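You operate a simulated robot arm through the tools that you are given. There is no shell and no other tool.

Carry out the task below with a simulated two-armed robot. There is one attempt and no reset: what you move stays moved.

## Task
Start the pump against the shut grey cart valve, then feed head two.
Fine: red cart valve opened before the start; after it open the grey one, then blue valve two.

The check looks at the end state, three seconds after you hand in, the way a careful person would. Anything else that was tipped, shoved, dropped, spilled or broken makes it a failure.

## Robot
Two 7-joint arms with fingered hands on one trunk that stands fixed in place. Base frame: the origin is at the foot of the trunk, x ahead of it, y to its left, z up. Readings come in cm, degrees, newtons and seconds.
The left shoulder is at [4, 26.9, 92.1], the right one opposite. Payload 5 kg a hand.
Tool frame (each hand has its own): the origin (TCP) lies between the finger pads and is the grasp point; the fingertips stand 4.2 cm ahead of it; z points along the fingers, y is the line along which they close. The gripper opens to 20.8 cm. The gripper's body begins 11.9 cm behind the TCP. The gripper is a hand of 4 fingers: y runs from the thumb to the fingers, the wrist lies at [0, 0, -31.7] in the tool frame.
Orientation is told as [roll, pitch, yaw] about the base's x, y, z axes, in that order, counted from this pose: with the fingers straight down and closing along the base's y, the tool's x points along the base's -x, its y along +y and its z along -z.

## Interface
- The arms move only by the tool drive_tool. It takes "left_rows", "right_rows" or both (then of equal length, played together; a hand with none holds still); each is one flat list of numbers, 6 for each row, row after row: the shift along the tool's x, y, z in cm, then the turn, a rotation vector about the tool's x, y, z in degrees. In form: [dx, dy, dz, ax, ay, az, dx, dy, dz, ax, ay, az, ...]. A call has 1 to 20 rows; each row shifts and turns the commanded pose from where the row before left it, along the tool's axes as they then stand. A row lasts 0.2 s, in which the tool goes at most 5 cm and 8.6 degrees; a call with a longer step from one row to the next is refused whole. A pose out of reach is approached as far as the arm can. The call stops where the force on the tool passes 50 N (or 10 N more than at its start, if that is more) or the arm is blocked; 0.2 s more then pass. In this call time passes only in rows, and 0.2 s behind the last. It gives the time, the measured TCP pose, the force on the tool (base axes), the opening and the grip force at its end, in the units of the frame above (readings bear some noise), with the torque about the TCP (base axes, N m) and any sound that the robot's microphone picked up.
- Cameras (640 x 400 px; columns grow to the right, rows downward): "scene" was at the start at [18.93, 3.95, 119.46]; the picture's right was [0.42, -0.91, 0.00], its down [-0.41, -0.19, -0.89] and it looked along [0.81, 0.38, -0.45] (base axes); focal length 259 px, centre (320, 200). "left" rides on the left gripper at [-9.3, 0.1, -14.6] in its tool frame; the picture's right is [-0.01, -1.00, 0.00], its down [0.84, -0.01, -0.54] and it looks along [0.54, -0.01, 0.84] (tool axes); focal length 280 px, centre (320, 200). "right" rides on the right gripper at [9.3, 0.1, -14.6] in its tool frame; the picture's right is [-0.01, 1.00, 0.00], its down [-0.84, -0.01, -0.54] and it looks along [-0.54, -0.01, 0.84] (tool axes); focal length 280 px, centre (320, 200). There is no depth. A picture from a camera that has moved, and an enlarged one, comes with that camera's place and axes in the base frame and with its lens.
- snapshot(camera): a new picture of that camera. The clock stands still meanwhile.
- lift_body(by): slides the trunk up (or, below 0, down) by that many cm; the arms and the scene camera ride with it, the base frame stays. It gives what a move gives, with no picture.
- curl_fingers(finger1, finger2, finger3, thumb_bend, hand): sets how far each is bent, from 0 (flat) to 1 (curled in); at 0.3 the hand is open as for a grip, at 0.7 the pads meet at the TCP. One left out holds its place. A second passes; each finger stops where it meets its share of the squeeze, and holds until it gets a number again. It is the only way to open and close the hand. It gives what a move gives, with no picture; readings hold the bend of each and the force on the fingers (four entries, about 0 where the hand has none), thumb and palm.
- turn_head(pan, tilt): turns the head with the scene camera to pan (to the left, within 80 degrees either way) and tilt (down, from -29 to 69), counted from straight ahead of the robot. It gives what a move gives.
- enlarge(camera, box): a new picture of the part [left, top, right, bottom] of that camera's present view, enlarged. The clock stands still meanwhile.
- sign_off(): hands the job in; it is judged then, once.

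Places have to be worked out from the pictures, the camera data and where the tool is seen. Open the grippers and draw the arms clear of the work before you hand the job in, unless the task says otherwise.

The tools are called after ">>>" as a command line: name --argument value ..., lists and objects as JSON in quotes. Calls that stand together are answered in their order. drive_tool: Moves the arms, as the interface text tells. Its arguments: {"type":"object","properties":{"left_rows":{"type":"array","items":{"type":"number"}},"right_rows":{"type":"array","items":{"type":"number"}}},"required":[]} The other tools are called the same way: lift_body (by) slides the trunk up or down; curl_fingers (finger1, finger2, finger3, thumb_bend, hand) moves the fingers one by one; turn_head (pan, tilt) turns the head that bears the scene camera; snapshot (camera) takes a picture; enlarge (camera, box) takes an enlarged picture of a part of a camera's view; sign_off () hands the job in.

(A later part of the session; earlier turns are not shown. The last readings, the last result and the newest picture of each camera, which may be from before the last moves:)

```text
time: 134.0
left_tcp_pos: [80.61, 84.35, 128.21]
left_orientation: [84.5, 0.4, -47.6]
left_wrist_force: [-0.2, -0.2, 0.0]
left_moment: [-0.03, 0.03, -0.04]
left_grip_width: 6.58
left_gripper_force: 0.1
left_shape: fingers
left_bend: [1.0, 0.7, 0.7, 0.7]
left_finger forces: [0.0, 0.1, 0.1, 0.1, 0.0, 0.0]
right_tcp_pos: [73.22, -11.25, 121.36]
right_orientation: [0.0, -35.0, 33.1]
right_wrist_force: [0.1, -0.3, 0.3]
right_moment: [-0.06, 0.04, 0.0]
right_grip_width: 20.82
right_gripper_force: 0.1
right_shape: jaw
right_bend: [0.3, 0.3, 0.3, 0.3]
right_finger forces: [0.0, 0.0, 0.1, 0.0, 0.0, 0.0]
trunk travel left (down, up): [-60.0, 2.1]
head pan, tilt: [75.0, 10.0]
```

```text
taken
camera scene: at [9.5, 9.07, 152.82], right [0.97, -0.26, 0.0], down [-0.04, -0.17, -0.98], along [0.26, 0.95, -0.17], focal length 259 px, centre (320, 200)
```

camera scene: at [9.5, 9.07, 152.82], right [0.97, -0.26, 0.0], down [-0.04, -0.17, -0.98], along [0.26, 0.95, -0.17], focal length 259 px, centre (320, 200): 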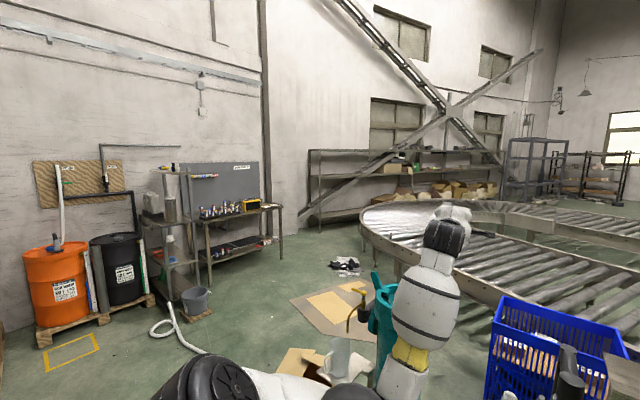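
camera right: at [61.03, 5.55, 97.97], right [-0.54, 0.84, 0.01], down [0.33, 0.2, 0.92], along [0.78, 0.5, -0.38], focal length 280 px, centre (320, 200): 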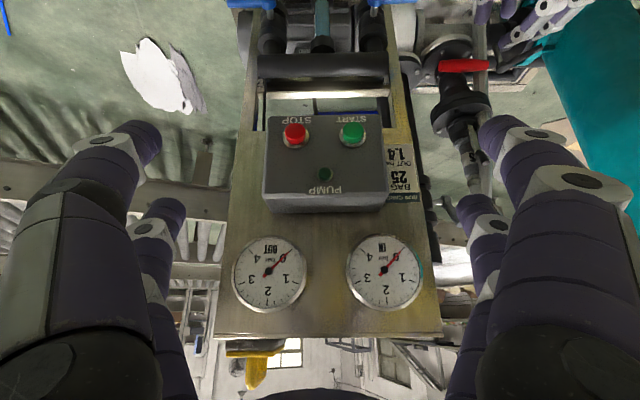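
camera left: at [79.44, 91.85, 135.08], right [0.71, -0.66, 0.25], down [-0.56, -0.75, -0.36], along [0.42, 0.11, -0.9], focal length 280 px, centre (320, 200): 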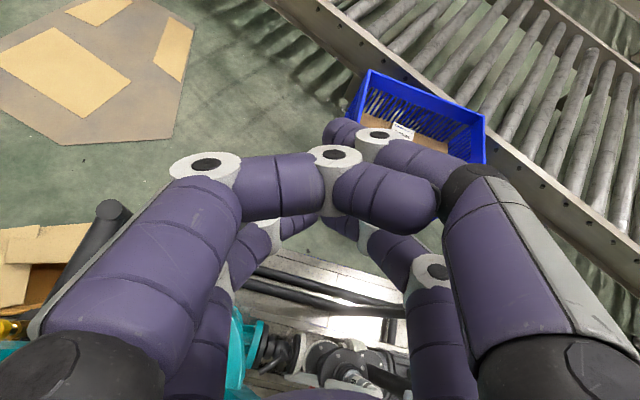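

Tracking perfectly, elbow low and outside. Next I yaw the hand right by 30° about the wrist and continue lowering.

>>> drive_tool --left_rows '[-3.3, 0, -0.17, 0, -5.97, 0.59, -3.3, 0, -0.17, 0, -5.97, 0.59, -3.3, 0, -0.17, 0, -5.97, 0.59, -3.3, 0, -0.17, 0, -5.97, 0.59, -3.3, 0, -0.17, 0, -5.97, 0.59]'

>>> turn_head --pan 50 --tilt 45

>>> snapshot --camera "scene"

```text
time: 135.2
left_tcp_pos: [93.15, 63.0, 126.46]
left_orientation: [85.4, 0.3, -62.9]
left_wrist_force: [2.0, -2.1, 1.0]
left_moment: [-0.05, 0.11, 0.41]
left_grip_width: 6.58
left_gripper_force: 0.1
left_shape: fingers
left_bend: [1.0, 0.7, 0.7, 0.7]
left_finger forces: [0.0, 0.0, 0.1, 0.1, 0.0, 0.0]
left hand out of reach, approached as far as the arm can: row 1, 2, 3, 4, 5
right_tcp_pos: [73.63, -11.94, 120.81]
right_orientation: [0.3, -34.9, 32.7]
right_wrist_force: [3.1, -5.4, -3.3]
right_moment: [0.73, 0.27, 0.46]
right_grip_width: 20.79
right_gripper_force: 0.1
right_shape: jaw
right_bend: [0.3, 0.3, 0.3, 0.3]
right_finger forces: [0.1, 0.1, 0.1, 0.0, 0.0, 0.0]
trunk travel left (down, up): [-60.0, 2.1]
head pan, tilt: [75.0, 10.0]
```

```text
time: 136.2
left_tcp_pos: [92.67, 63.69, 126.57]
left_orientation: [85.4, 0.0, -62.9]
left_wrist_force: [1.1, 0.6, 0.4]
left_moment: [-0.01, -0.01, -0.03]
left_grip_width: 6.6
left_gripper_force: 0.1
left_shape: fingers
left_bend: [1.0, 0.7, 0.7, 0.7]
left_finger forces: [0.1, 0.1, 0.1, 0.1, 0.0, 0.0]
right_tcp_pos: [73.29, -11.37, 121.24]
right_orientation: [0.2, -35.0, 33.1]
right_wrist_force: [-1.1, 0.6, 0.4]
right_moment: [-0.01, -0.02, 0.01]
right_grip_width: 20.82
right_gripper_force: 0.1
right_shape: jaw
right_bend: [0.3, 0.3, 0.3, 0.3]
right_finger forces: [0.0, 0.1, 0.0, 0.0, 0.0, 0.0]
trunk travel left (down, up): [-60.0, 2.1]
head pan, tilt: [50.0, 45.0]
```

```text
taken
camera scene: at [12.29, 6.34, 147.33], right [0.77, -0.64, 0.0], down [-0.45, -0.54, -0.71], along [0.45, 0.54, -0.71], focal length 259 px, centre (320, 200)
```

scene: 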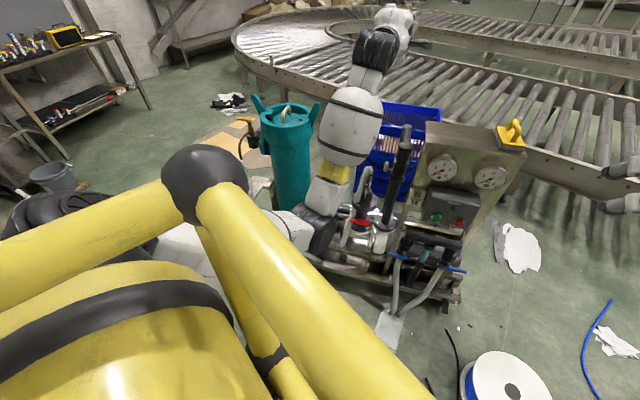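

Elbow is straight below the arm line and outside the cage. I now pitch the hand down 35° while moving back and down to a waypoint just in front of the cart.

>>> drive_tool --left_rows '[0.55, -4.02, -1.41, 3.9, 0, 0, 0.55, -4.11, -1.13, 3.9, 0, 0, 0.55, -4.17, -0.85, 3.9, 0, 0, 0.55, -4.22, -0.57, 3.9, 0, 0, 0.55, -4.25, -0.28, 3.9, 0, 0]'

>>> snapshot --camera "scene"

```text
time: 137.4
left_tcp_pos: [85.59, 56.67, 106.09]
left_orientation: [65.6, 0.3, -64.5]
left_wrist_force: [0.9, 0.6, 0.4]
left_moment: [-0.02, -0.01, -0.02]
left_grip_width: 6.59
left_gripper_force: 0.0
left_shape: fingers
left_bend: [1.0, 0.7, 0.7, 0.7]
left_finger forces: [0.0, 0.0, 0.0, 0.0, 0.1, 0.0]
left hand out of reach, approached as far as the arm can: row 1, 2, 3, 4, 5
right_tcp_pos: [73.28, -11.29, 121.25]
right_orientation: [-0.1, -35.0, 33.1]
right_wrist_force: [-0.5, 0.0, 0.4]
right_moment: [-0.05, 0.03, -0.01]
right_grip_width: 20.79
right_gripper_force: 0.1
right_shape: jaw
right_bend: [0.3, 0.3, 0.3, 0.3]
right_finger forces: [0.0, 0.1, 0.0, 0.0, 0.0, 0.0]
trunk travel left (down, up): [-60.0, 2.1]
head pan, tilt: [50.0, 45.0]
```

```text
taken
camera scene: at [12.34, 6.34, 147.31], right [0.77, -0.64, 0.0], down [-0.45, -0.54, -0.71], along [0.45, 0.54, -0.71], focal length 259 px, centre (320, 200)
```

scene: 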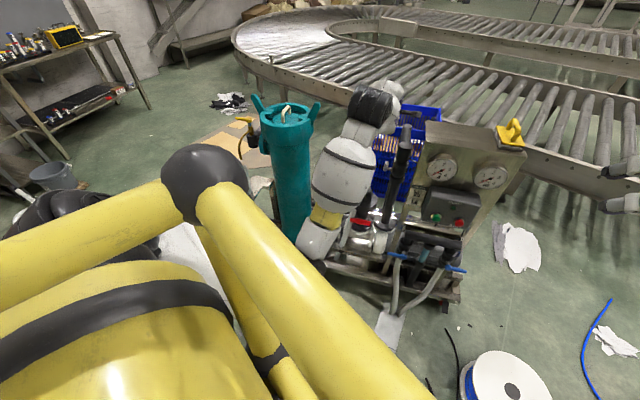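

The wrist roll is right at its limit, causing small drifts. I back the roll off by 20° (wrist only) before continuing.

>>> drive_tool --left_rows '[0, 0, 0, 0, 0, -7, 0, 0, 0, 0, 0, -7, 0, 0, 0, 0, 0, -7]'

>>> snapshot --camera "scene"

>>> snapshot --camera "left"

```text
time: 138.2
left_tcp_pos: [85.54, 56.59, 106.21]
left_orientation: [64.0, -18.9, -56.2]
left_wrist_force: [-0.5, 0.0, 0.0]
left_moment: [-0.01, 0.03, -0.05]
left_grip_width: 6.6
left_gripper_force: 0.1
left_shape: fingers
left_bend: [1.0, 0.7, 0.7, 0.7]
left_finger forces: [0.0, 0.0, 0.0, 0.0, 0.0, 0.1]
right_tcp_pos: [73.23, -11.38, 121.26]
right_orientation: [0.0, -35.0, 33.0]
right_wrist_force: [-0.1, 1.5, 0.1]
right_moment: [-0.01, 0.03, -0.01]
right_grip_width: 20.79
right_gripper_force: 0.0
right_shape: jaw
right_bend: [0.3, 0.3, 0.3, 0.3]
right_finger forces: [0.0, 0.1, 0.0, 0.0, 0.1, 0.1]
trunk travel left (down, up): [-60.0, 2.1]
head pan, tilt: [50.0, 45.0]
```

```text
taken
camera scene: at [12.31, 6.32, 147.32], right [0.77, -0.64, 0.0], down [-0.45, -0.54, -0.71], along [0.45, 0.54, -0.71], focal length 259 px, centre (320, 200)
```

scene: 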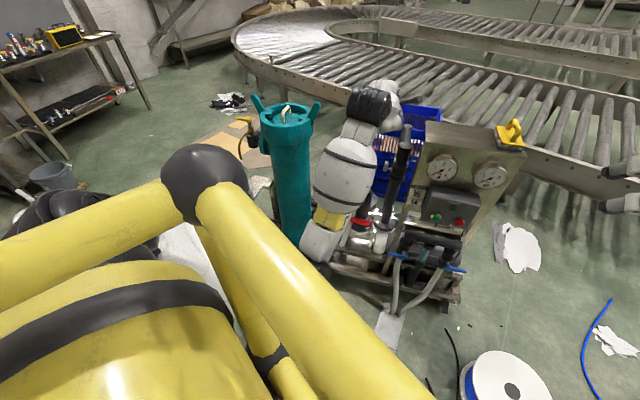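

```text
taken
camera left: at [78.48, 43.78, 115.41], right [-0.19, -0.5, -0.85], down [-0.89, 0.45, -0.06], along [0.41, 0.74, -0.53], focal length 280 px, centre (320, 200)
```

left: 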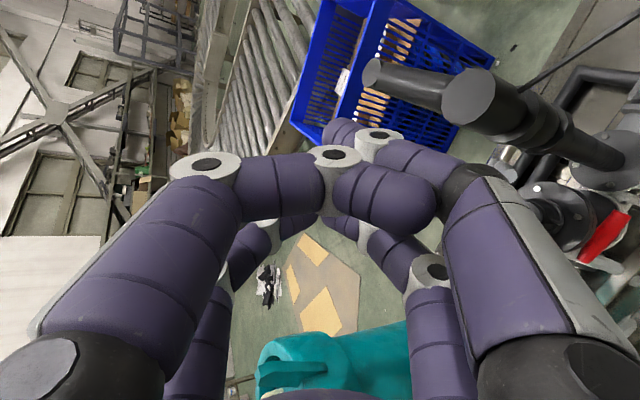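

Stable. From here I back away from the cart and descend in front of it, in steps, keeping this hand orientation.

>>> drive_tool --left_rows '[2.38, -3.06, -1.75, 0, 0, 0, 2.38, -3.06, -1.75, 0, 0, 0, 2.38, -3.06, -1.75, 0, 0, 0, 1.69, -3.17, 0, 0, 0, 0, 1.69, -3.17, 0, 0, 0, 0, 1.69, -3.17, 0, 0, 0, 0, 1.69, -3.17, 0, 0, 0, 0]'

>>> snapshot --camera "scene"

```text
time: 140.0
left_tcp_pos: [70.23, 56.33, 87.94]
left_orientation: [66.4, -15.9, -55.3]
left_wrist_force: [0.0, 0.6, 0.2]
left_moment: [-0.03, 0.0, 0.01]
left_grip_width: 6.58
left_gripper_force: 0.1
left_shape: fingers
left_bend: [1.0, 0.7, 0.7, 0.7]
left_finger forces: [0.1, 0.0, 0.0, 0.0, 0.0, 0.0]
left hand out of reach, approached as far as the arm can: row 6, 7
right_tcp_pos: [73.2, -11.34, 121.34]
right_orientation: [-0.1, -35.0, 33.0]
right_wrist_force: [-0.7, 0.2, -0.7]
right_moment: [-0.01, -0.02, 0.0]
right_grip_width: 20.79
right_gripper_force: 0.1
right_shape: jaw
right_bend: [0.3, 0.3, 0.3, 0.3]
right_finger forces: [0.1, 0.0, 0.0, 0.0, 0.0, 0.1]
trunk travel left (down, up): [-60.0, 2.1]
head pan, tilt: [50.0, 45.0]
stopped in row 7 (left hand): the arm was blocked; the commanded pose is now the measured one
```

```text
taken
camera scene: at [12.28, 6.27, 147.32], right [0.77, -0.64, 0.0], down [-0.45, -0.54, -0.71], along [0.45, 0.54, -0.71], focal length 259 px, centre (320, 200)
```

scene: 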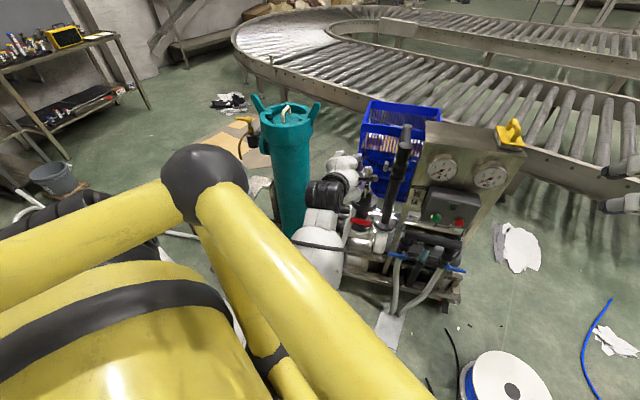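

Nearly at the waypoint; only the fold limit stopped it. Going straight down lengthens the arm, so I descend 16 cm.

>>> drive_tool --left_rows '[1.1, -3.52, 1.54, 0, 0, 0, 1.1, -3.52, 1.54, 0, 0, 0, 1.1, -3.52, 1.54, 0, 0, 0, 1.1, -3.52, 1.54, 0, 0, 0]'

>>> snapshot --camera "scene"

```text
time: 141.0
left_tcp_pos: [70.32, 56.12, 71.93]
left_orientation: [66.3, -16.1, -55.5]
left_wrist_force: [0.8, -0.3, 0.5]
left_moment: [-0.02, 0.03, 0.03]
left_grip_width: 6.59
left_gripper_force: 0.1
left_shape: fingers
left_bend: [1.0, 0.7, 0.7, 0.7]
left_finger forces: [0.0, 0.0, 0.0, 0.0, 0.0, 0.0]
right_tcp_pos: [73.29, -11.16, 121.26]
right_orientation: [-0.1, -35.0, 33.1]
right_wrist_force: [0.4, 0.8, 0.0]
right_moment: [-0.03, -0.03, 0.01]
right_grip_width: 20.81
right_gripper_force: 0.1
right_shape: jaw
right_bend: [0.3, 0.3, 0.3, 0.3]
right_finger forces: [0.0, 0.0, 0.0, 0.0, 0.0, 0.0]
trunk travel left (down, up): [-60.0, 2.1]
head pan, tilt: [50.0, 45.0]
```

```text
taken
camera scene: at [12.31, 6.29, 147.32], right [0.77, -0.64, 0.0], down [-0.45, -0.54, -0.71], along [0.45, 0.54, -0.71], focal length 259 px, centre (320, 200)
```

scene: 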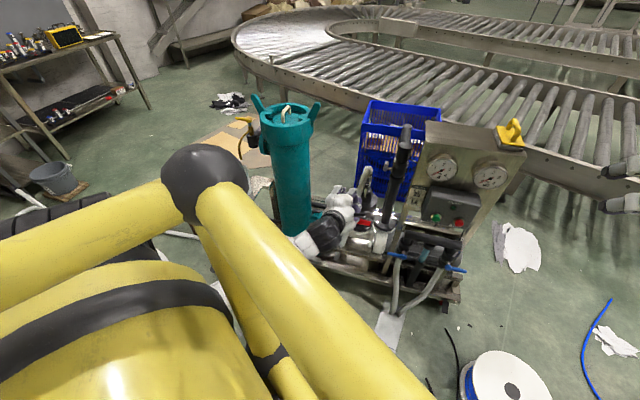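

Exact tracking now. I level the hand (pitch up 17°) and descend to red-valve height, shifting 3.5 cm left, still ~6 cm in front of the bar plane.

>>> drive_tool --left_rows '[0, 0, 0, -5.4, -1.68, 0, 0, 0, 0, -5.4, -1.68, 0, 0, 0, 0, -5.4, -1.68, 0, 1.85, -3.6, 0.39, 0, 0, 0, 1.85, -3.6, 0.39, 0, 0, 0, 1.85, -3.6, 0.39, 0, 0, 0, 1.85, -3.6, 0.39, 0, 0, 0, 1.85, -3.6, 0.39, 0, 0, 0]'

>>> snapshot --camera "left"

>>> snapshot --camera "scene"

```text
time: 142.8
left_tcp_pos: [68.61, 59.13, 51.87]
left_orientation: [84.0, -17.4, -60.4]
left_wrist_force: [1.7, 0.2, 1.0]
left_moment: [-0.08, 0.05, -0.05]
left_grip_width: 6.58
left_gripper_force: 0.1
left_shape: fingers
left_bend: [1.0, 0.7, 0.7, 0.7]
left_finger forces: [0.0, 0.1, 0.1, 0.1, 0.0, 0.0]
right_tcp_pos: [73.33, -11.25, 121.19]
right_orientation: [0.0, -35.0, 33.1]
right_wrist_force: [0.5, -0.2, -0.2]
right_moment: [-0.03, 0.03, -0.01]
right_grip_width: 20.8
right_gripper_force: 0.0
right_shape: jaw
right_bend: [0.3, 0.3, 0.3, 0.3]
right_finger forces: [0.0, 0.0, 0.0, 0.0, 0.0, 0.0]
trunk travel left (down, up): [-60.0, 2.1]
head pan, tilt: [50.0, 45.0]
```

```text
taken
camera left: at [60.21, 44.68, 56.23], right [0.06, -0.32, -0.94], down [-0.87, 0.45, -0.21], along [0.49, 0.84, -0.25], focal length 280 px, centre (320, 200)
```

left: 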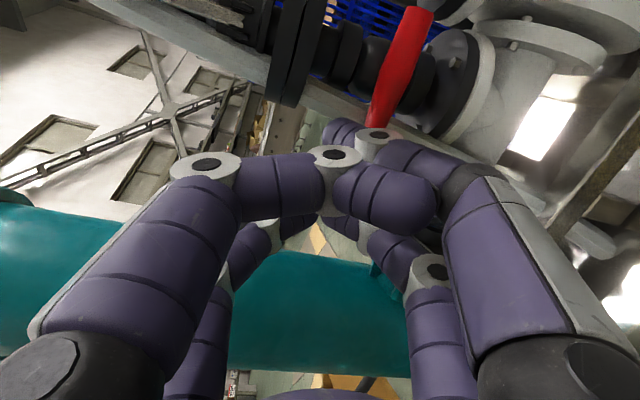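

```text
taken
camera scene: at [12.32, 6.32, 147.31], right [0.77, -0.64, 0.0], down [-0.45, -0.54, -0.71], along [0.45, 0.54, -0.71], focal length 259 px, centre (320, 200)
```

scene: 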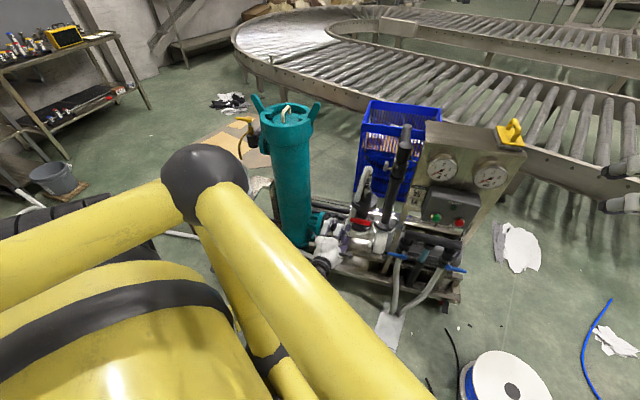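

I'm in front of the bar with the thumb just above its left end. I advance 8 cm so the thumb is directly over the bar's left end (about 1.4 cm above it).

>>> drive_tool --left_rows '[0.3, 0.03, 2.74, 0, 0, 0, 0.3, 0.03, 2.74, 0, 0, 0, 0.3, 0.03, 2.74, 0, 0, 0]'

>>> snapshot --camera "left"

>>> turn_head --pan 30 --tilt 50

>>> enlarge --camera "scene" --box '[250, 140, 346, 230]'

```text
time: 143.6
left_tcp_pos: [75.47, 63.63, 50.76]
left_orientation: [84.0, -17.4, -60.4]
left_wrist_force: [-0.2, -0.8, -1.0]
left_moment: [0.0, -0.06, -0.05]
left_grip_width: 6.61
left_gripper_force: 0.0
left_shape: fingers
left_bend: [1.0, 0.7, 0.7, 0.7]
left_finger forces: [0.1, 0.1, 0.1, 0.0, 0.0, 0.0]
right_tcp_pos: [73.18, -11.3, 121.31]
right_orientation: [0.0, -35.0, 33.2]
right_wrist_force: [-0.6, -0.1, 0.1]
right_moment: [-0.01, -0.03, 0.0]
right_grip_width: 20.78
right_gripper_force: 0.1
right_shape: jaw
right_bend: [0.3, 0.3, 0.3, 0.3]
right_finger forces: [0.1, 0.0, 0.0, 0.0, 0.0, 0.0]
trunk travel left (down, up): [-60.0, 2.1]
head pan, tilt: [50.0, 45.0]
```

```text
taken
camera left: at [66.94, 49.16, 55.18], right [0.06, -0.32, -0.94], down [-0.87, 0.45, -0.21], along [0.49, 0.84, -0.25], focal length 280 px, centre (320, 200)
```

left: 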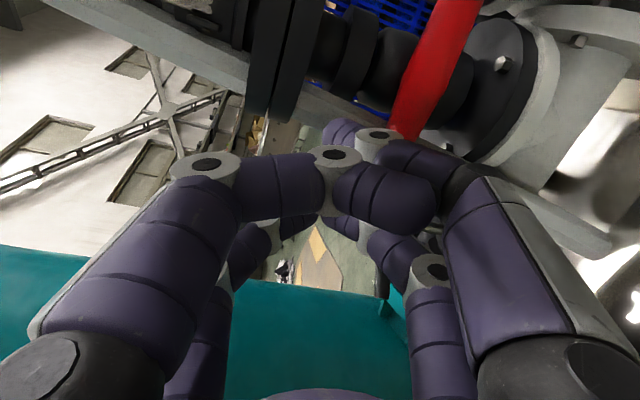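

```text
time: 144.4
left_tcp_pos: [75.44, 63.67, 50.78]
left_orientation: [84.0, -17.4, -60.4]
left_wrist_force: [0.4, 0.0, 0.5]
left_moment: [0.01, -0.01, 0.03]
left_grip_width: 6.62
left_gripper_force: 0.1
left_shape: fingers
left_bend: [1.0, 0.7, 0.7, 0.7]
left_finger forces: [0.1, 0.1, 0.0, 0.1, 0.0, 0.0]
right_tcp_pos: [73.31, -11.24, 121.35]
right_orientation: [0.0, -34.9, 33.1]
right_wrist_force: [0.3, -0.6, -0.7]
right_moment: [-0.01, 0.01, 0.01]
right_grip_width: 20.81
right_gripper_force: 0.0
right_shape: jaw
right_bend: [0.3, 0.3, 0.3, 0.3]
right_finger forces: [0.0, 0.0, 0.0, 0.0, 0.1, 0.0]
trunk travel left (down, up): [-60.0, 2.1]
head pan, tilt: [30.0, 50.0]
```

```text
4.44 times, centred on (298, 185) of scene
camera zoom: at [13.75, 3.93, 146.63], right [0.5, -0.87, 0.0], down [-0.66, -0.38, -0.64], along [0.56, 0.32, -0.77], focal length 1153 px, centre (418, 267)
```

zoom: 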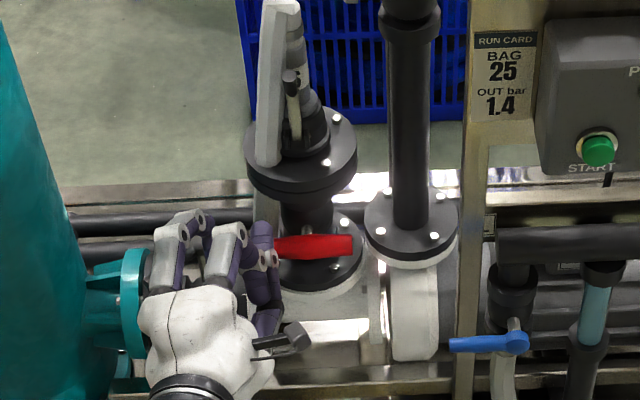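

The thumb tip sits over the bar's left end as planned. I push it down along the arc for the first ~35° and check.

>>> drive_tool --left_rows '[0.45, -1.58, 0.17, 0, 0, 0, 0.72, -1.13, 0.1, 0, 0, 0, 0.67, -1.15, 0.1, 0, 0, 0]'

>>> snapshot --camera "left"

>>> enlarge --camera "scene" --box '[250, 140, 346, 230]'

```text
time: 145.2
left_tcp_pos: [75.09, 64.05, 46.52]
left_orientation: [84.0, -17.4, -60.3]
left_wrist_force: [-2.1, 0.0, 2.3]
left_moment: [-0.01, -0.06, -0.13]
left_grip_width: 6.55
left_gripper_force: 0.8
left_shape: fingers
left_bend: [1.0, 0.7, 0.7, 0.71]
left_finger forces: [0.0, 0.0, 0.0, 0.1, 2.3, 0.1]
right_tcp_pos: [73.3, -11.3, 121.26]
right_orientation: [0.1, -35.0, 33.1]
right_wrist_force: [-0.3, 1.0, 0.3]
right_moment: [0.02, 0.03, 0.0]
right_grip_width: 20.8
right_gripper_force: 0.0
right_shape: jaw
right_bend: [0.3, 0.3, 0.3, 0.3]
right_finger forces: [0.0, 0.0, 0.0, 0.0, 0.1, 0.1]
trunk travel left (down, up): [-60.0, 2.1]
head pan, tilt: [30.0, 50.0]
```

```text
taken
camera left: at [66.68, 49.72, 50.92], right [0.06, -0.32, -0.94], down [-0.87, 0.45, -0.21], along [0.49, 0.84, -0.25], focal length 280 px, centre (320, 200)
```

left: 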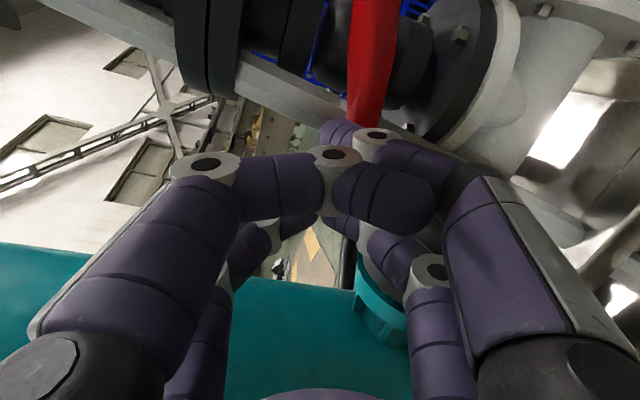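

```text
4.44 times, centred on (298, 185) of scene
camera zoom: at [13.74, 3.92, 146.63], right [0.5, -0.87, 0.0], down [-0.66, -0.38, -0.64], along [0.56, 0.32, -0.77], focal length 1153 px, centre (418, 267)
```

zoom: 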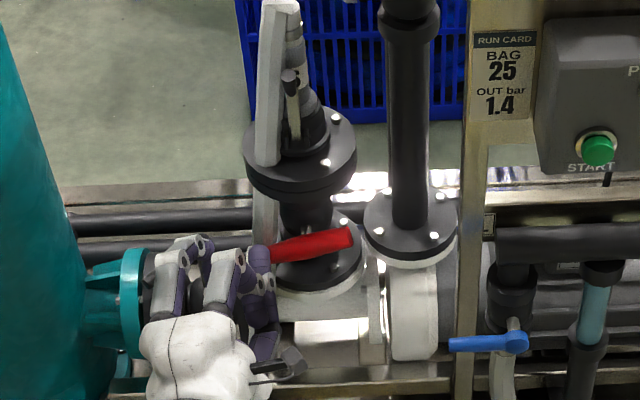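

The bar is turning counter-clockwise with only ~3 N. I continue along the arc.

>>> drive_tool --left_rows '[0.2, -1.29, 0.15, 0, 0, 0, -0.13, -1.34, 0.17, 0, 0, 0, -0.5, -1.24, 0.18, 0, 0, 0]'

>>> snapshot --camera "left"

>>> enlarge --camera "scene" --box '[250, 140, 346, 230]'

```text
time: 146.0
left_tcp_pos: [75.99, 62.85, 42.83]
left_orientation: [83.9, -17.4, -60.3]
left_wrist_force: [-0.8, 1.2, 0.1]
left_moment: [-0.03, 0.0, -0.02]
left_grip_width: 6.54
left_gripper_force: 0.5
left_shape: fingers
left_bend: [1.0, 0.7, 0.7, 0.7]
left_finger forces: [0.0, 0.0, 0.1, 0.0, 1.1, 0.0]
right_tcp_pos: [73.26, -11.21, 121.25]
right_orientation: [0.1, -35.0, 33.1]
right_wrist_force: [0.2, 0.2, -0.3]
right_moment: [-0.04, -0.01, 0.02]
right_grip_width: 20.79
right_gripper_force: 0.0
right_shape: jaw
right_bend: [0.3, 0.3, 0.3, 0.3]
right_finger forces: [0.1, 0.1, 0.0, 0.1, 0.1, 0.1]
trunk travel left (down, up): [-60.0, 2.1]
head pan, tilt: [30.0, 50.0]
```

```text
taken
camera left: at [67.55, 48.38, 47.33], right [0.06, -0.32, -0.94], down [-0.87, 0.45, -0.21], along [0.49, 0.84, -0.25], focal length 280 px, centre (320, 200)
```

left: 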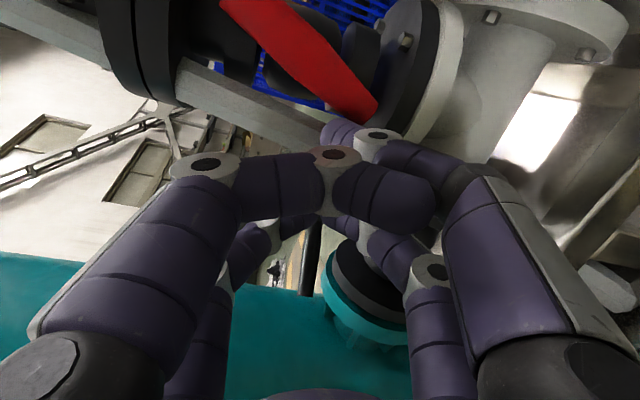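

```text
4.44 times, centred on (298, 185) of scene
camera zoom: at [13.74, 3.92, 146.62], right [0.5, -0.87, 0.0], down [-0.66, -0.38, -0.64], along [0.56, 0.32, -0.77], focal length 1153 px, centre (418, 267)
```

zoom: 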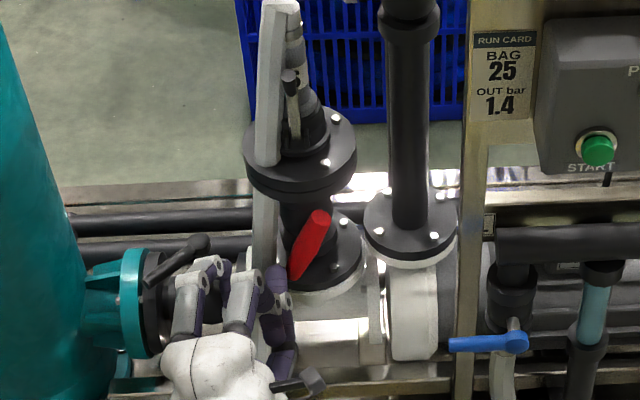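

About 65–70° open now. I finish the arc to vertical with a slight extra push to find the stop.

>>> drive_tool --left_rows '[-0.84, -0.98, 0.17, 0, 0, 0, -0.38, -0.12, 0.03, 0, 0, 0]'

>>> snapshot --camera "left"

>>> enlarge --camera "scene" --box '[266, 160, 330, 220]'

```text
time: 146.6
left_tcp_pos: [76.69, 61.51, 42.14]
left_orientation: [83.9, -17.4, -60.4]
left_wrist_force: [-2.4, 1.9, -0.3]
left_moment: [0.0, 0.07, 0.09]
left_grip_width: 6.55
left_gripper_force: 1.1
left_shape: fingers
left_bend: [1.0, 0.7, 0.7, 0.7]
left_finger forces: [0.0, 0.0, 0.0, 0.0, 2.6, 0.0]
right_tcp_pos: [73.22, -11.33, 121.12]
right_orientation: [0.1, -34.9, 33.2]
right_wrist_force: [0.3, -0.2, -0.3]
right_moment: [0.01, 0.0, 0.04]
right_grip_width: 20.82
right_gripper_force: 0.2
right_shape: jaw
right_bend: [0.3, 0.3, 0.3, 0.3]
right_finger forces: [0.1, 0.0, 0.1, 0.0, 0.0, 0.0]
trunk travel left (down, up): [-60.0, 2.1]
head pan, tilt: [30.0, 50.0]
```

```text
taken
camera left: at [68.31, 47.14, 46.59], right [0.06, -0.32, -0.94], down [-0.87, 0.45, -0.21], along [0.49, 0.84, -0.25], focal length 280 px, centre (320, 200)
```

left: 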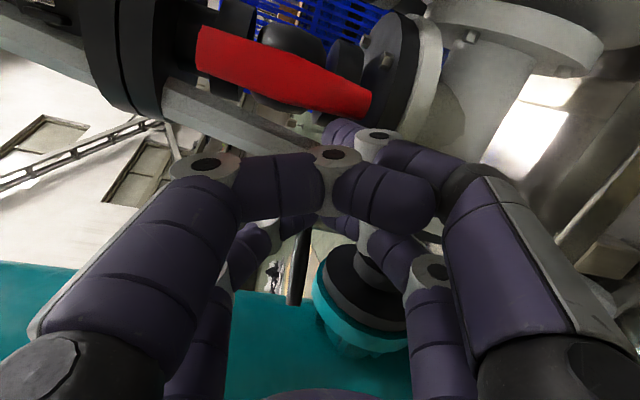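

```text
6.67 times, centred on (298, 190) of scene
camera zoom: at [13.78, 3.92, 146.62], right [0.5, -0.87, 0.0], down [-0.66, -0.38, -0.64], along [0.56, 0.32, -0.77], focal length 1729 px, centre (467, 267)
```

zoom: 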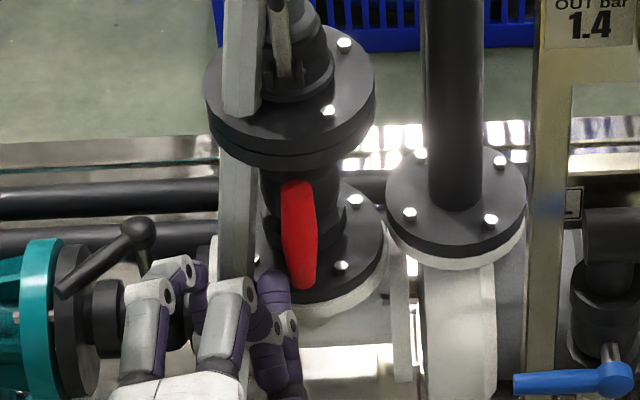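

The red bar measures vertical (both ends at the same lateral position), so red is open. I give one tiny extra push to confirm it rests on its stop.

>>> drive_tool --left_rows '[-0.35, -0.1, 0.03, 0, 0, 0]'

>>> snapshot --camera "left"

```text
time: 147.0
left_tcp_pos: [76.97, 61.41, 42.2]
left_orientation: [83.9, -17.3, -60.3]
left_wrist_force: [-5.5, 4.5, -1.4]
left_moment: [0.08, 0.17, 0.23]
left_grip_width: 6.57
left_gripper_force: 3.7
left_shape: fingers
left_bend: [1.0, 0.7, 0.7, 0.7]
left_finger forces: [0.0, 0.0, 0.0, 0.0, 7.2, 0.0]
right_tcp_pos: [73.26, -11.24, 121.22]
right_orientation: [0.2, -35.0, 33.2]
right_wrist_force: [0.6, 0.7, -0.1]
right_moment: [0.03, -0.02, 0.0]
right_grip_width: 20.79
right_gripper_force: 0.0
right_shape: jaw
right_bend: [0.3, 0.3, 0.3, 0.3]
right_finger forces: [0.0, 0.0, 0.0, 0.0, 0.0, 0.0]
trunk travel left (down, up): [-60.0, 2.1]
head pan, tilt: [30.0, 50.0]
```

```text
taken
camera left: at [68.47, 46.96, 46.58], right [0.06, -0.32, -0.94], down [-0.87, 0.44, -0.21], along [0.49, 0.84, -0.25], focal length 280 px, centre (320, 200)
```

left: 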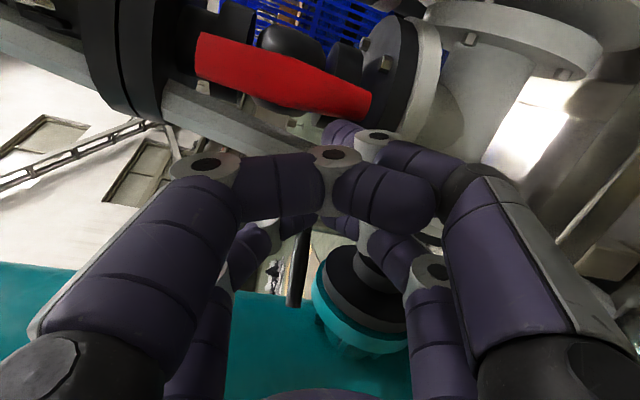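

The force rose without movement: red is at its open stop. I retreat the left hand (left, back, then up in front of the cart) toward the grey valve height.

>>> drive_tool --left_rows '[1.43, 0.44, -0.14, 0, 0, 0, -0.23, -0.49, -3.96, 0, 0, 0, -0.23, -0.49, -3.96, 0, 0, 0, -2.15, 3.71, -0.33, 0, 0, 0, -2.15, 3.71, -0.33, 0, 0, 0, -2.15, 3.71, -0.33, 0, 0, 0, -2.15, 3.71, -0.33, 0, 0, 0, -2.15, 3.71, -0.33, 0, 0, 0]'

>>> enlarge --camera "scene" --box '[250, 130, 346, 230]'

```text
time: 148.8
left_tcp_pos: [71.48, 55.11, 63.16]
left_orientation: [84.2, -16.2, -60.7]
left_wrist_force: [-0.1, 0.1, 0.0]
left_moment: [0.03, -0.05, -0.02]
left_grip_width: 6.57
left_gripper_force: 0.1
left_shape: fingers
left_bend: [1.0, 0.7, 0.7, 0.7]
left_finger forces: [0.1, 0.0, 0.0, 0.0, 0.0, 0.1]
right_tcp_pos: [73.24, -11.19, 121.18]
right_orientation: [0.0, -35.0, 33.2]
right_wrist_force: [-0.3, 0.7, 0.6]
right_moment: [-0.15, -0.06, -0.08]
right_grip_width: 20.81
right_gripper_force: 0.0
right_shape: jaw
right_bend: [0.3, 0.3, 0.3, 0.3]
right_finger forces: [0.0, 0.1, 0.0, 0.0, 0.0, 0.0]
trunk travel left (down, up): [-60.0, 2.1]
head pan, tilt: [30.0, 50.0]
```

```text
4.00 times, centred on (298, 180) of scene
camera zoom: at [13.69, 4.01, 146.63], right [0.5, -0.87, 0.0], down [-0.66, -0.38, -0.64], along [0.56, 0.32, -0.77], focal length 1038 px, centre (408, 280)
```

zoom: 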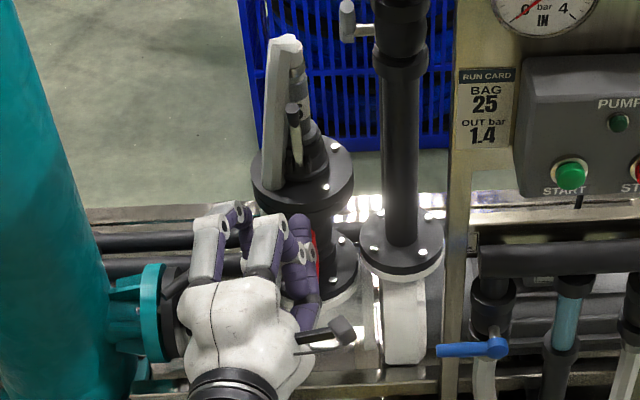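

Good. I continue up to grey-valve height, easing slightly forward to avoid the fold limit.

>>> drive_tool --left_rows '[-2.12, 3.77, 0.17, 0, 0, 0, -2.12, 3.77, 0.17, 0, 0, 0, -2.12, 3.77, 0.17, 0, 0, 0, -2.12, 3.77, 0.17, 0, 0, 0, -2.12, 3.77, 0.17, 0, 0, 0, -2.0, 3.77, 0.17, 0, 0, 0]'

>>> snapshot --camera "left"

>>> snapshot --camera "scene"

```text
time: 150.2
left_tcp_pos: [77.19, 52.92, 88.22]
left_orientation: [84.8, -14.5, -60.6]
left_wrist_force: [0.3, 0.4, 1.1]
left_moment: [0.0, -0.05, 0.02]
left_grip_width: 6.6
left_gripper_force: 0.1
left_shape: fingers
left_bend: [1.0, 0.7, 0.7, 0.7]
left_finger forces: [0.0, 0.0, 0.0, 0.1, 0.0, 0.0]
right_tcp_pos: [73.28, -11.33, 121.17]
right_orientation: [-0.1, -35.1, 33.0]
right_wrist_force: [-1.1, 0.3, -0.6]
right_moment: [0.03, -0.01, 0.02]
right_grip_width: 20.78
right_gripper_force: 0.0
right_shape: jaw
right_bend: [0.3, 0.3, 0.3, 0.3]
right_finger forces: [0.1, 0.1, 0.0, 0.0, 0.0, 0.0]
trunk travel left (down, up): [-60.0, 2.1]
head pan, tilt: [30.0, 50.0]
```

```text
taken
camera left: at [68.8, 38.33, 92.03], right [0.05, -0.27, -0.96], down [-0.87, 0.46, -0.17], along [0.48, 0.85, -0.22], focal length 280 px, centre (320, 200)
```

left: 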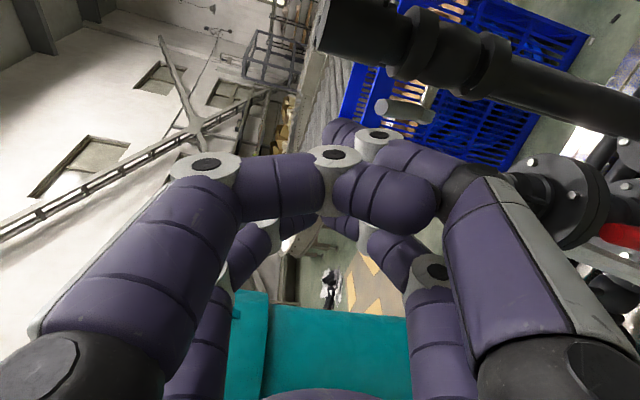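

```text
taken
camera scene: at [13.72, 3.9, 146.63], right [0.5, -0.87, 0.0], down [-0.66, -0.38, -0.64], along [0.56, 0.32, -0.77], focal length 259 px, centre (320, 200)
```

scene: 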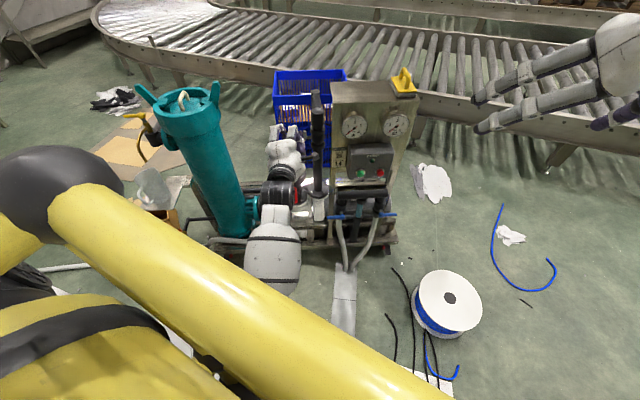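

The grey handle is in view just ahead. I zoom in on it from the left camera to refine its position before pushing.

>>> enlarge --camera "left" --box '[320, 40, 480, 140]'

>>> enlarge --camera "scene" --box '[260, 70, 356, 170]'

```text
4.00 times, centred on (400, 90) of left
camera zoom: at [68.8, 38.33, 92.03], right [0.05, -0.27, -0.96], down [-0.87, 0.46, -0.17], along [0.48, 0.85, -0.22], focal length 1122 px, centre (0, 640)
```

zoom: 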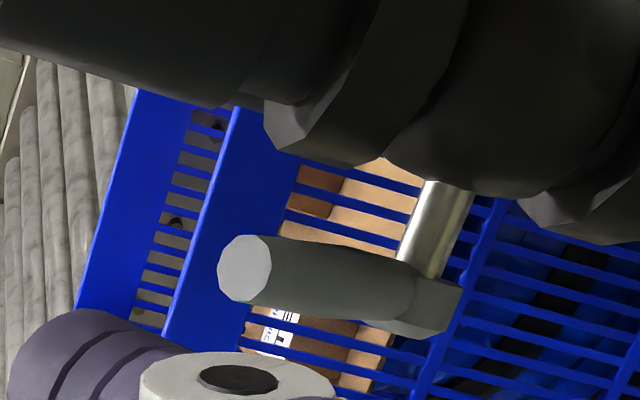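

```text
4.00 times, centred on (308, 120) of scene
camera zoom: at [13.72, 3.9, 146.63], right [0.5, -0.87, 0.0], down [-0.66, -0.38, -0.64], along [0.56, 0.32, -0.77], focal length 1038 px, centre (368, 520)
```

zoom: 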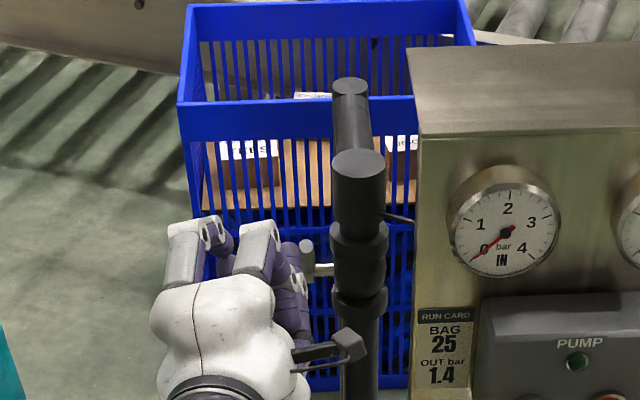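

The handle position agrees with my earlier estimate: hub ≈(109.3, 2.1, 75.5), tip ≈(105, 2.3, 82.3) in cart coordinates, part-open. I move the thumb over its tip.

>>> drive_tool --left_rows '[-0.08, 0.0, 2.93, 0, 0, 0, -0.08, -0.4, 2.93, 0, 0, 0, -0.08, -0.73, 2.93, 0, 0, 0]'

>>> snapshot --camera "left"

>>> enlarge --camera "scene" --box '[260, 70, 356, 170]'

```text
time: 151.0
left_tcp_pos: [85.27, 55.46, 86.17]
left_orientation: [84.1, -16.6, -60.3]
left_wrist_force: [0.1, 0.3, 0.3]
left_moment: [0.02, -0.01, -0.06]
left_grip_width: 6.58
left_gripper_force: 0.2
left_shape: fingers
left_bend: [1.0, 0.7, 0.7, 0.7]
left_finger forces: [0.1, 0.0, 0.0, 0.1, 0.1, 0.0]
right_tcp_pos: [73.3, -11.26, 121.2]
right_orientation: [0.0, -35.1, 33.1]
right_wrist_force: [-0.6, -1.3, -0.9]
right_moment: [0.03, -0.04, 0.01]
right_grip_width: 20.79
right_gripper_force: 0.1
right_shape: jaw
right_bend: [0.3, 0.3, 0.3, 0.3]
right_finger forces: [0.1, 0.1, 0.1, 0.0, 0.1, 0.0]
trunk travel left (down, up): [-60.0, 2.1]
head pan, tilt: [30.0, 50.0]
```

```text
taken
camera left: at [76.92, 40.94, 90.46], right [0.06, -0.31, -0.95], down [-0.87, 0.45, -0.2], along [0.48, 0.84, -0.24], focal length 280 px, centre (320, 200)
```

left: 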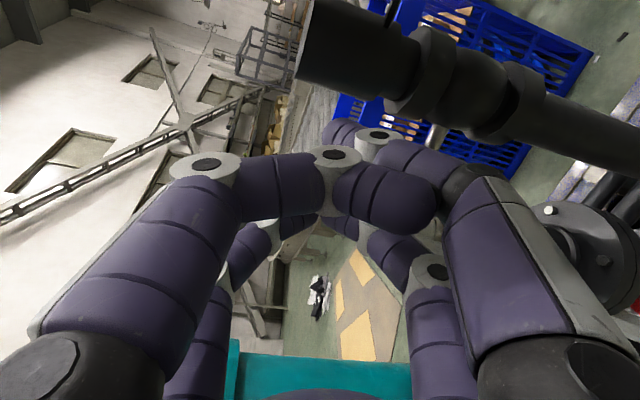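

```text
4.00 times, centred on (308, 120) of scene
camera zoom: at [13.73, 3.89, 146.62], right [0.5, -0.87, 0.0], down [-0.66, -0.38, -0.64], along [0.56, 0.32, -0.77], focal length 1038 px, centre (368, 520)
```

zoom: 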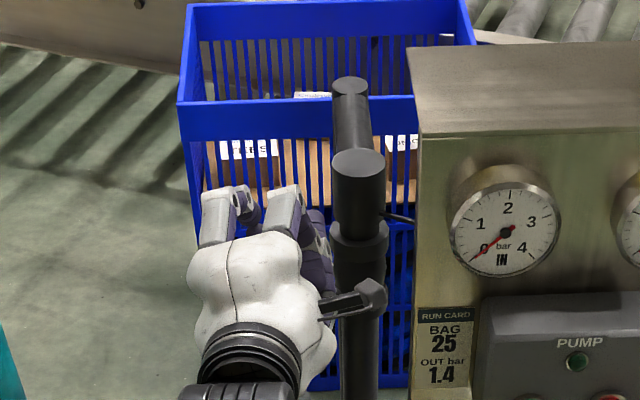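

The thumb is ~1 cm too far right of the handle line, so I shift left 1.1 cm, then press down in small steps.

>>> drive_tool --left_rows '[1.09, 0.36, 0.4, 0, 0, 0]'

>>> drive_tool --left_rows '[0.33, -1.04, 0.11, 0, 0, 0, 0.33, -1.04, 0.11, 0, 0, 0, 0.33, -1.04, 0.11, 0, 0, 0]'

>>> snapshot --camera "left"

>>> enlarge --camera "scene" --box '[276, 90, 340, 150]'

```text
time: 151.4
left_tcp_pos: [85.38, 55.99, 86.59]
left_orientation: [84.1, -17.7, -60.3]
left_wrist_force: [0.5, 0.0, -0.3]
left_moment: [0.01, 0.03, 0.03]
left_grip_width: 6.6
left_gripper_force: 0.0
left_shape: fingers
left_bend: [1.0, 0.7, 0.7, 0.7]
left_finger forces: [0.0, 0.1, 0.0, 0.0, 0.0, 0.0]
right_tcp_pos: [73.25, -11.41, 121.27]
right_orientation: [0.1, -35.2, 33.1]
right_wrist_force: [-0.9, -0.2, 0.1]
right_moment: [0.06, -0.03, 0.04]
right_grip_width: 20.77
right_gripper_force: 0.0
right_shape: jaw
right_bend: [0.3, 0.3, 0.3, 0.3]
right_finger forces: [0.1, 0.0, 0.0, 0.0, 0.1, 0.1]
trunk travel left (down, up): [-60.0, 2.1]
head pan, tilt: [30.0, 50.0]
```

```text
time: 152.2
left_tcp_pos: [85.41, 55.88, 83.68]
left_orientation: [84.3, -17.4, -60.5]
left_wrist_force: [-6.8, -10.1, 15.0]
left_moment: [-0.34, -0.48, -0.48]
left_grip_width: 6.38
left_gripper_force: 10.1
left_shape: fingers
left_bend: [1.0, 0.7, 0.7, 0.73]
left_finger forces: [0.0, 0.0, 0.0, 0.0, 19.1, 0.0]
right_tcp_pos: [73.18, -11.42, 121.15]
right_orientation: [0.0, -35.1, 33.2]
right_wrist_force: [-0.4, -0.4, 0.3]
right_moment: [0.0, -0.02, 0.01]
right_grip_width: 20.79
right_gripper_force: 0.0
right_shape: jaw
right_bend: [0.3, 0.3, 0.3, 0.3]
right_finger forces: [0.1, 0.1, 0.0, 0.0, 0.0, 0.1]
trunk travel left (down, up): [-60.0, 2.1]
head pan, tilt: [30.0, 50.0]
```

```text
taken
camera left: at [76.88, 41.38, 87.94], right [0.07, -0.32, -0.94], down [-0.87, 0.45, -0.21], along [0.49, 0.84, -0.25], focal length 280 px, centre (320, 200)
```

left: 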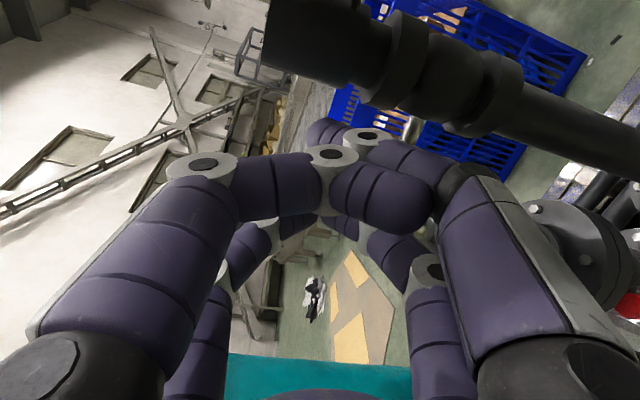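

```text
6.67 times, centred on (308, 120) of scene
camera zoom: at [13.62, 3.8, 146.66], right [0.5, -0.87, 0.0], down [-0.66, -0.38, -0.64], along [0.56, 0.32, -0.77], focal length 1729 px, centre (400, 733)
```

zoom: 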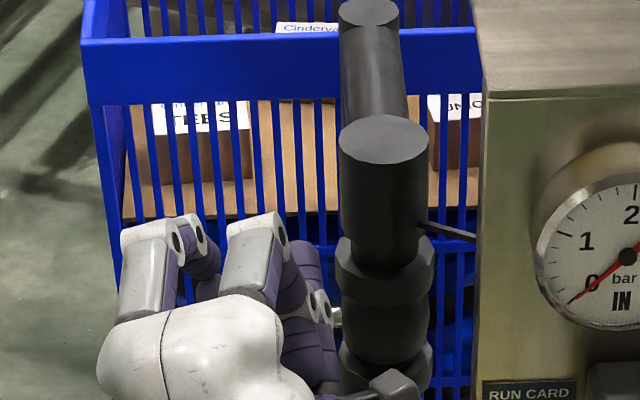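

The reaction runs along the handle axis (pressing on its end), so it only jams. I need to hook behind the handle and pull it down toward the robot. I back off and use finger1 (upper digit, bends downward) as the hook, curling the thumb away.

>>> drive_tool --left_rows '[-0.6, 1.9, 0.0, 0, 0, 0, -0.3, 0.5, -4.0, 0, 0, 0, -0.2, 0, -4.0, 0, 0, 0]'

>>> curl_fingers --hand "left" --finger1 0.4 --thumb_bend 0.5

>>> curl_fingers --hand "left" --thumb_bend 1.0

>>> curl_fingers --hand "left" --finger1 0.65

>>> snapshot --camera "left"

>>> enlarge --camera "scene" --box '[260, 70, 356, 170]'

```text
time: 153.2
left_tcp_pos: [78.77, 55.06, 88.45]
left_orientation: [86.1, -14.9, -60.2]
left_wrist_force: [0.0, -0.3, 0.1]
left_moment: [0.0, -0.05, -0.08]
left_grip_width: 6.58
left_gripper_force: 0.0
left_shape: fingers
left_bend: [1.0, 0.7, 0.7, 0.7]
left_finger forces: [0.0, 0.0, 0.0, 0.1, 0.0, 0.0]
right_tcp_pos: [73.27, -11.27, 121.3]
right_orientation: [0.0, -35.0, 33.1]
right_wrist_force: [0.2, 0.4, 0.1]
right_moment: [-0.05, -0.02, -0.04]
right_grip_width: 20.8
right_gripper_force: 0.0
right_shape: jaw
right_bend: [0.3, 0.3, 0.3, 0.3]
right_finger forces: [0.1, 0.1, 0.1, 0.0, 0.0, 0.0]
trunk travel left (down, up): [-60.0, 2.1]
head pan, tilt: [30.0, 50.0]
stopped in row 3 (left hand): the arm was blocked; the commanded pose is now the measured one
```

```text
time: 154.2
left_tcp_pos: [78.8, 55.05, 88.52]
left_orientation: [86.0, -15.0, -60.2]
left_wrist_force: [0.2, 0.7, 0.2]
left_moment: [-0.03, -0.03, -0.01]
left_grip_width: 13.91
left_gripper_force: 0.0
left_shape: fingers
left_bend: [0.4, 0.7, 0.7, 0.5]
left_finger forces: [0.1, 0.0, 0.1, 0.0, 0.0, 0.1]
right_tcp_pos: [73.25, -11.2, 121.3]
right_orientation: [0.0, -35.0, 33.2]
right_wrist_force: [1.0, -0.1, 0.4]
right_moment: [0.0, 0.02, -0.03]
right_grip_width: 20.81
right_gripper_force: 0.0
right_shape: jaw
right_bend: [0.3, 0.3, 0.3, 0.3]
right_finger forces: [0.0, 0.1, 0.0, 0.1, 0.0, 0.0]
trunk travel left (down, up): [-60.0, 2.1]
head pan, tilt: [30.0, 50.0]
```

```text
time: 155.2
left_tcp_pos: [78.86, 55.08, 88.45]
left_orientation: [86.1, -14.9, -60.2]
left_wrist_force: [-0.2, -0.4, 0.6]
left_moment: [-0.02, 0.02, 0.0]
left_grip_width: 7.0
left_gripper_force: 0.1
left_shape: fingers
left_bend: [0.4, 0.7, 0.7, 1.0]
left_finger forces: [0.1, 0.0, 0.0, 0.0, 0.1, 0.0]
right_tcp_pos: [73.25, -11.12, 121.31]
right_orientation: [0.0, -35.0, 33.2]
right_wrist_force: [-1.0, 0.4, 0.0]
right_moment: [-0.03, -0.01, -0.01]
right_grip_width: 20.81
right_gripper_force: 0.1
right_shape: jaw
right_bend: [0.3, 0.3, 0.3, 0.3]
right_finger forces: [0.0, 0.0, 0.0, 0.0, 0.0, 0.1]
trunk travel left (down, up): [-60.0, 2.1]
head pan, tilt: [30.0, 50.0]
```

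```text
time: 156.2
left_tcp_pos: [78.79, 55.04, 88.48]
left_orientation: [86.1, -14.9, -60.3]
left_wrist_force: [0.7, -0.7, -0.5]
left_moment: [0.0, 0.02, 0.02]
left_grip_width: 5.68
left_gripper_force: 0.0
left_shape: fingers
left_bend: [0.57, 0.7, 0.7, 1.0]
left_finger forces: [0.0, 0.1, 0.1, 0.1, 0.0, 0.0]
right_tcp_pos: [73.22, -11.34, 121.2]
right_orientation: [0.0, -35.0, 33.1]
right_wrist_force: [0.0, 0.2, -0.7]
right_moment: [0.03, 0.01, -0.04]
right_grip_width: 20.81
right_gripper_force: 0.0
right_shape: jaw
right_bend: [0.3, 0.3, 0.3, 0.3]
right_finger forces: [0.1, 0.0, 0.1, 0.0, 0.0, 0.0]
trunk travel left (down, up): [-60.0, 2.1]
head pan, tilt: [30.0, 50.0]
```

```text
taken
camera left: at [70.51, 40.31, 92.02], right [0.08, -0.27, -0.96], down [-0.87, 0.44, -0.19], along [0.48, 0.85, -0.2], focal length 280 px, centre (320, 200)
```

left: 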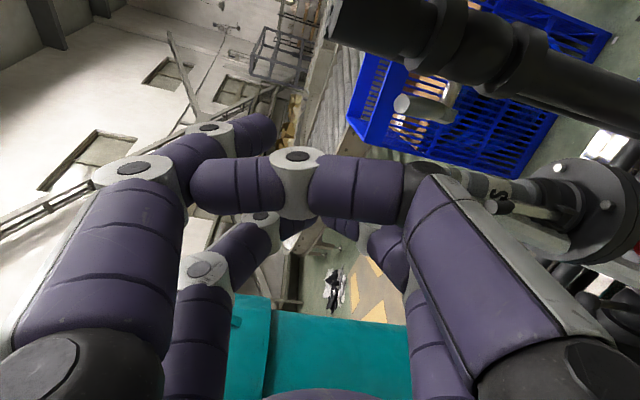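

```text
4.00 times, centred on (308, 120) of scene
camera zoom: at [13.75, 3.92, 146.63], right [0.5, -0.87, 0.0], down [-0.66, -0.38, -0.64], along [0.56, 0.32, -0.77], focal length 1038 px, centre (368, 520)
```

zoom: 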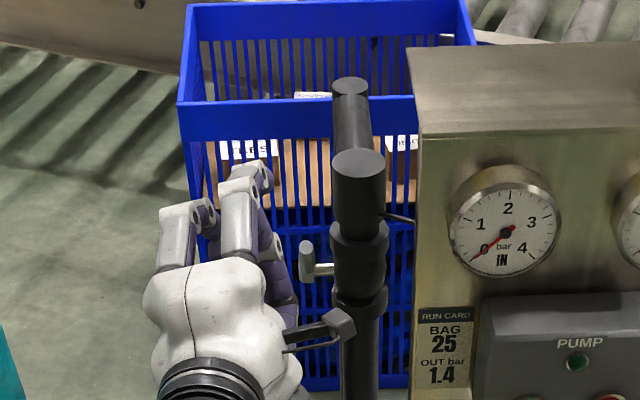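

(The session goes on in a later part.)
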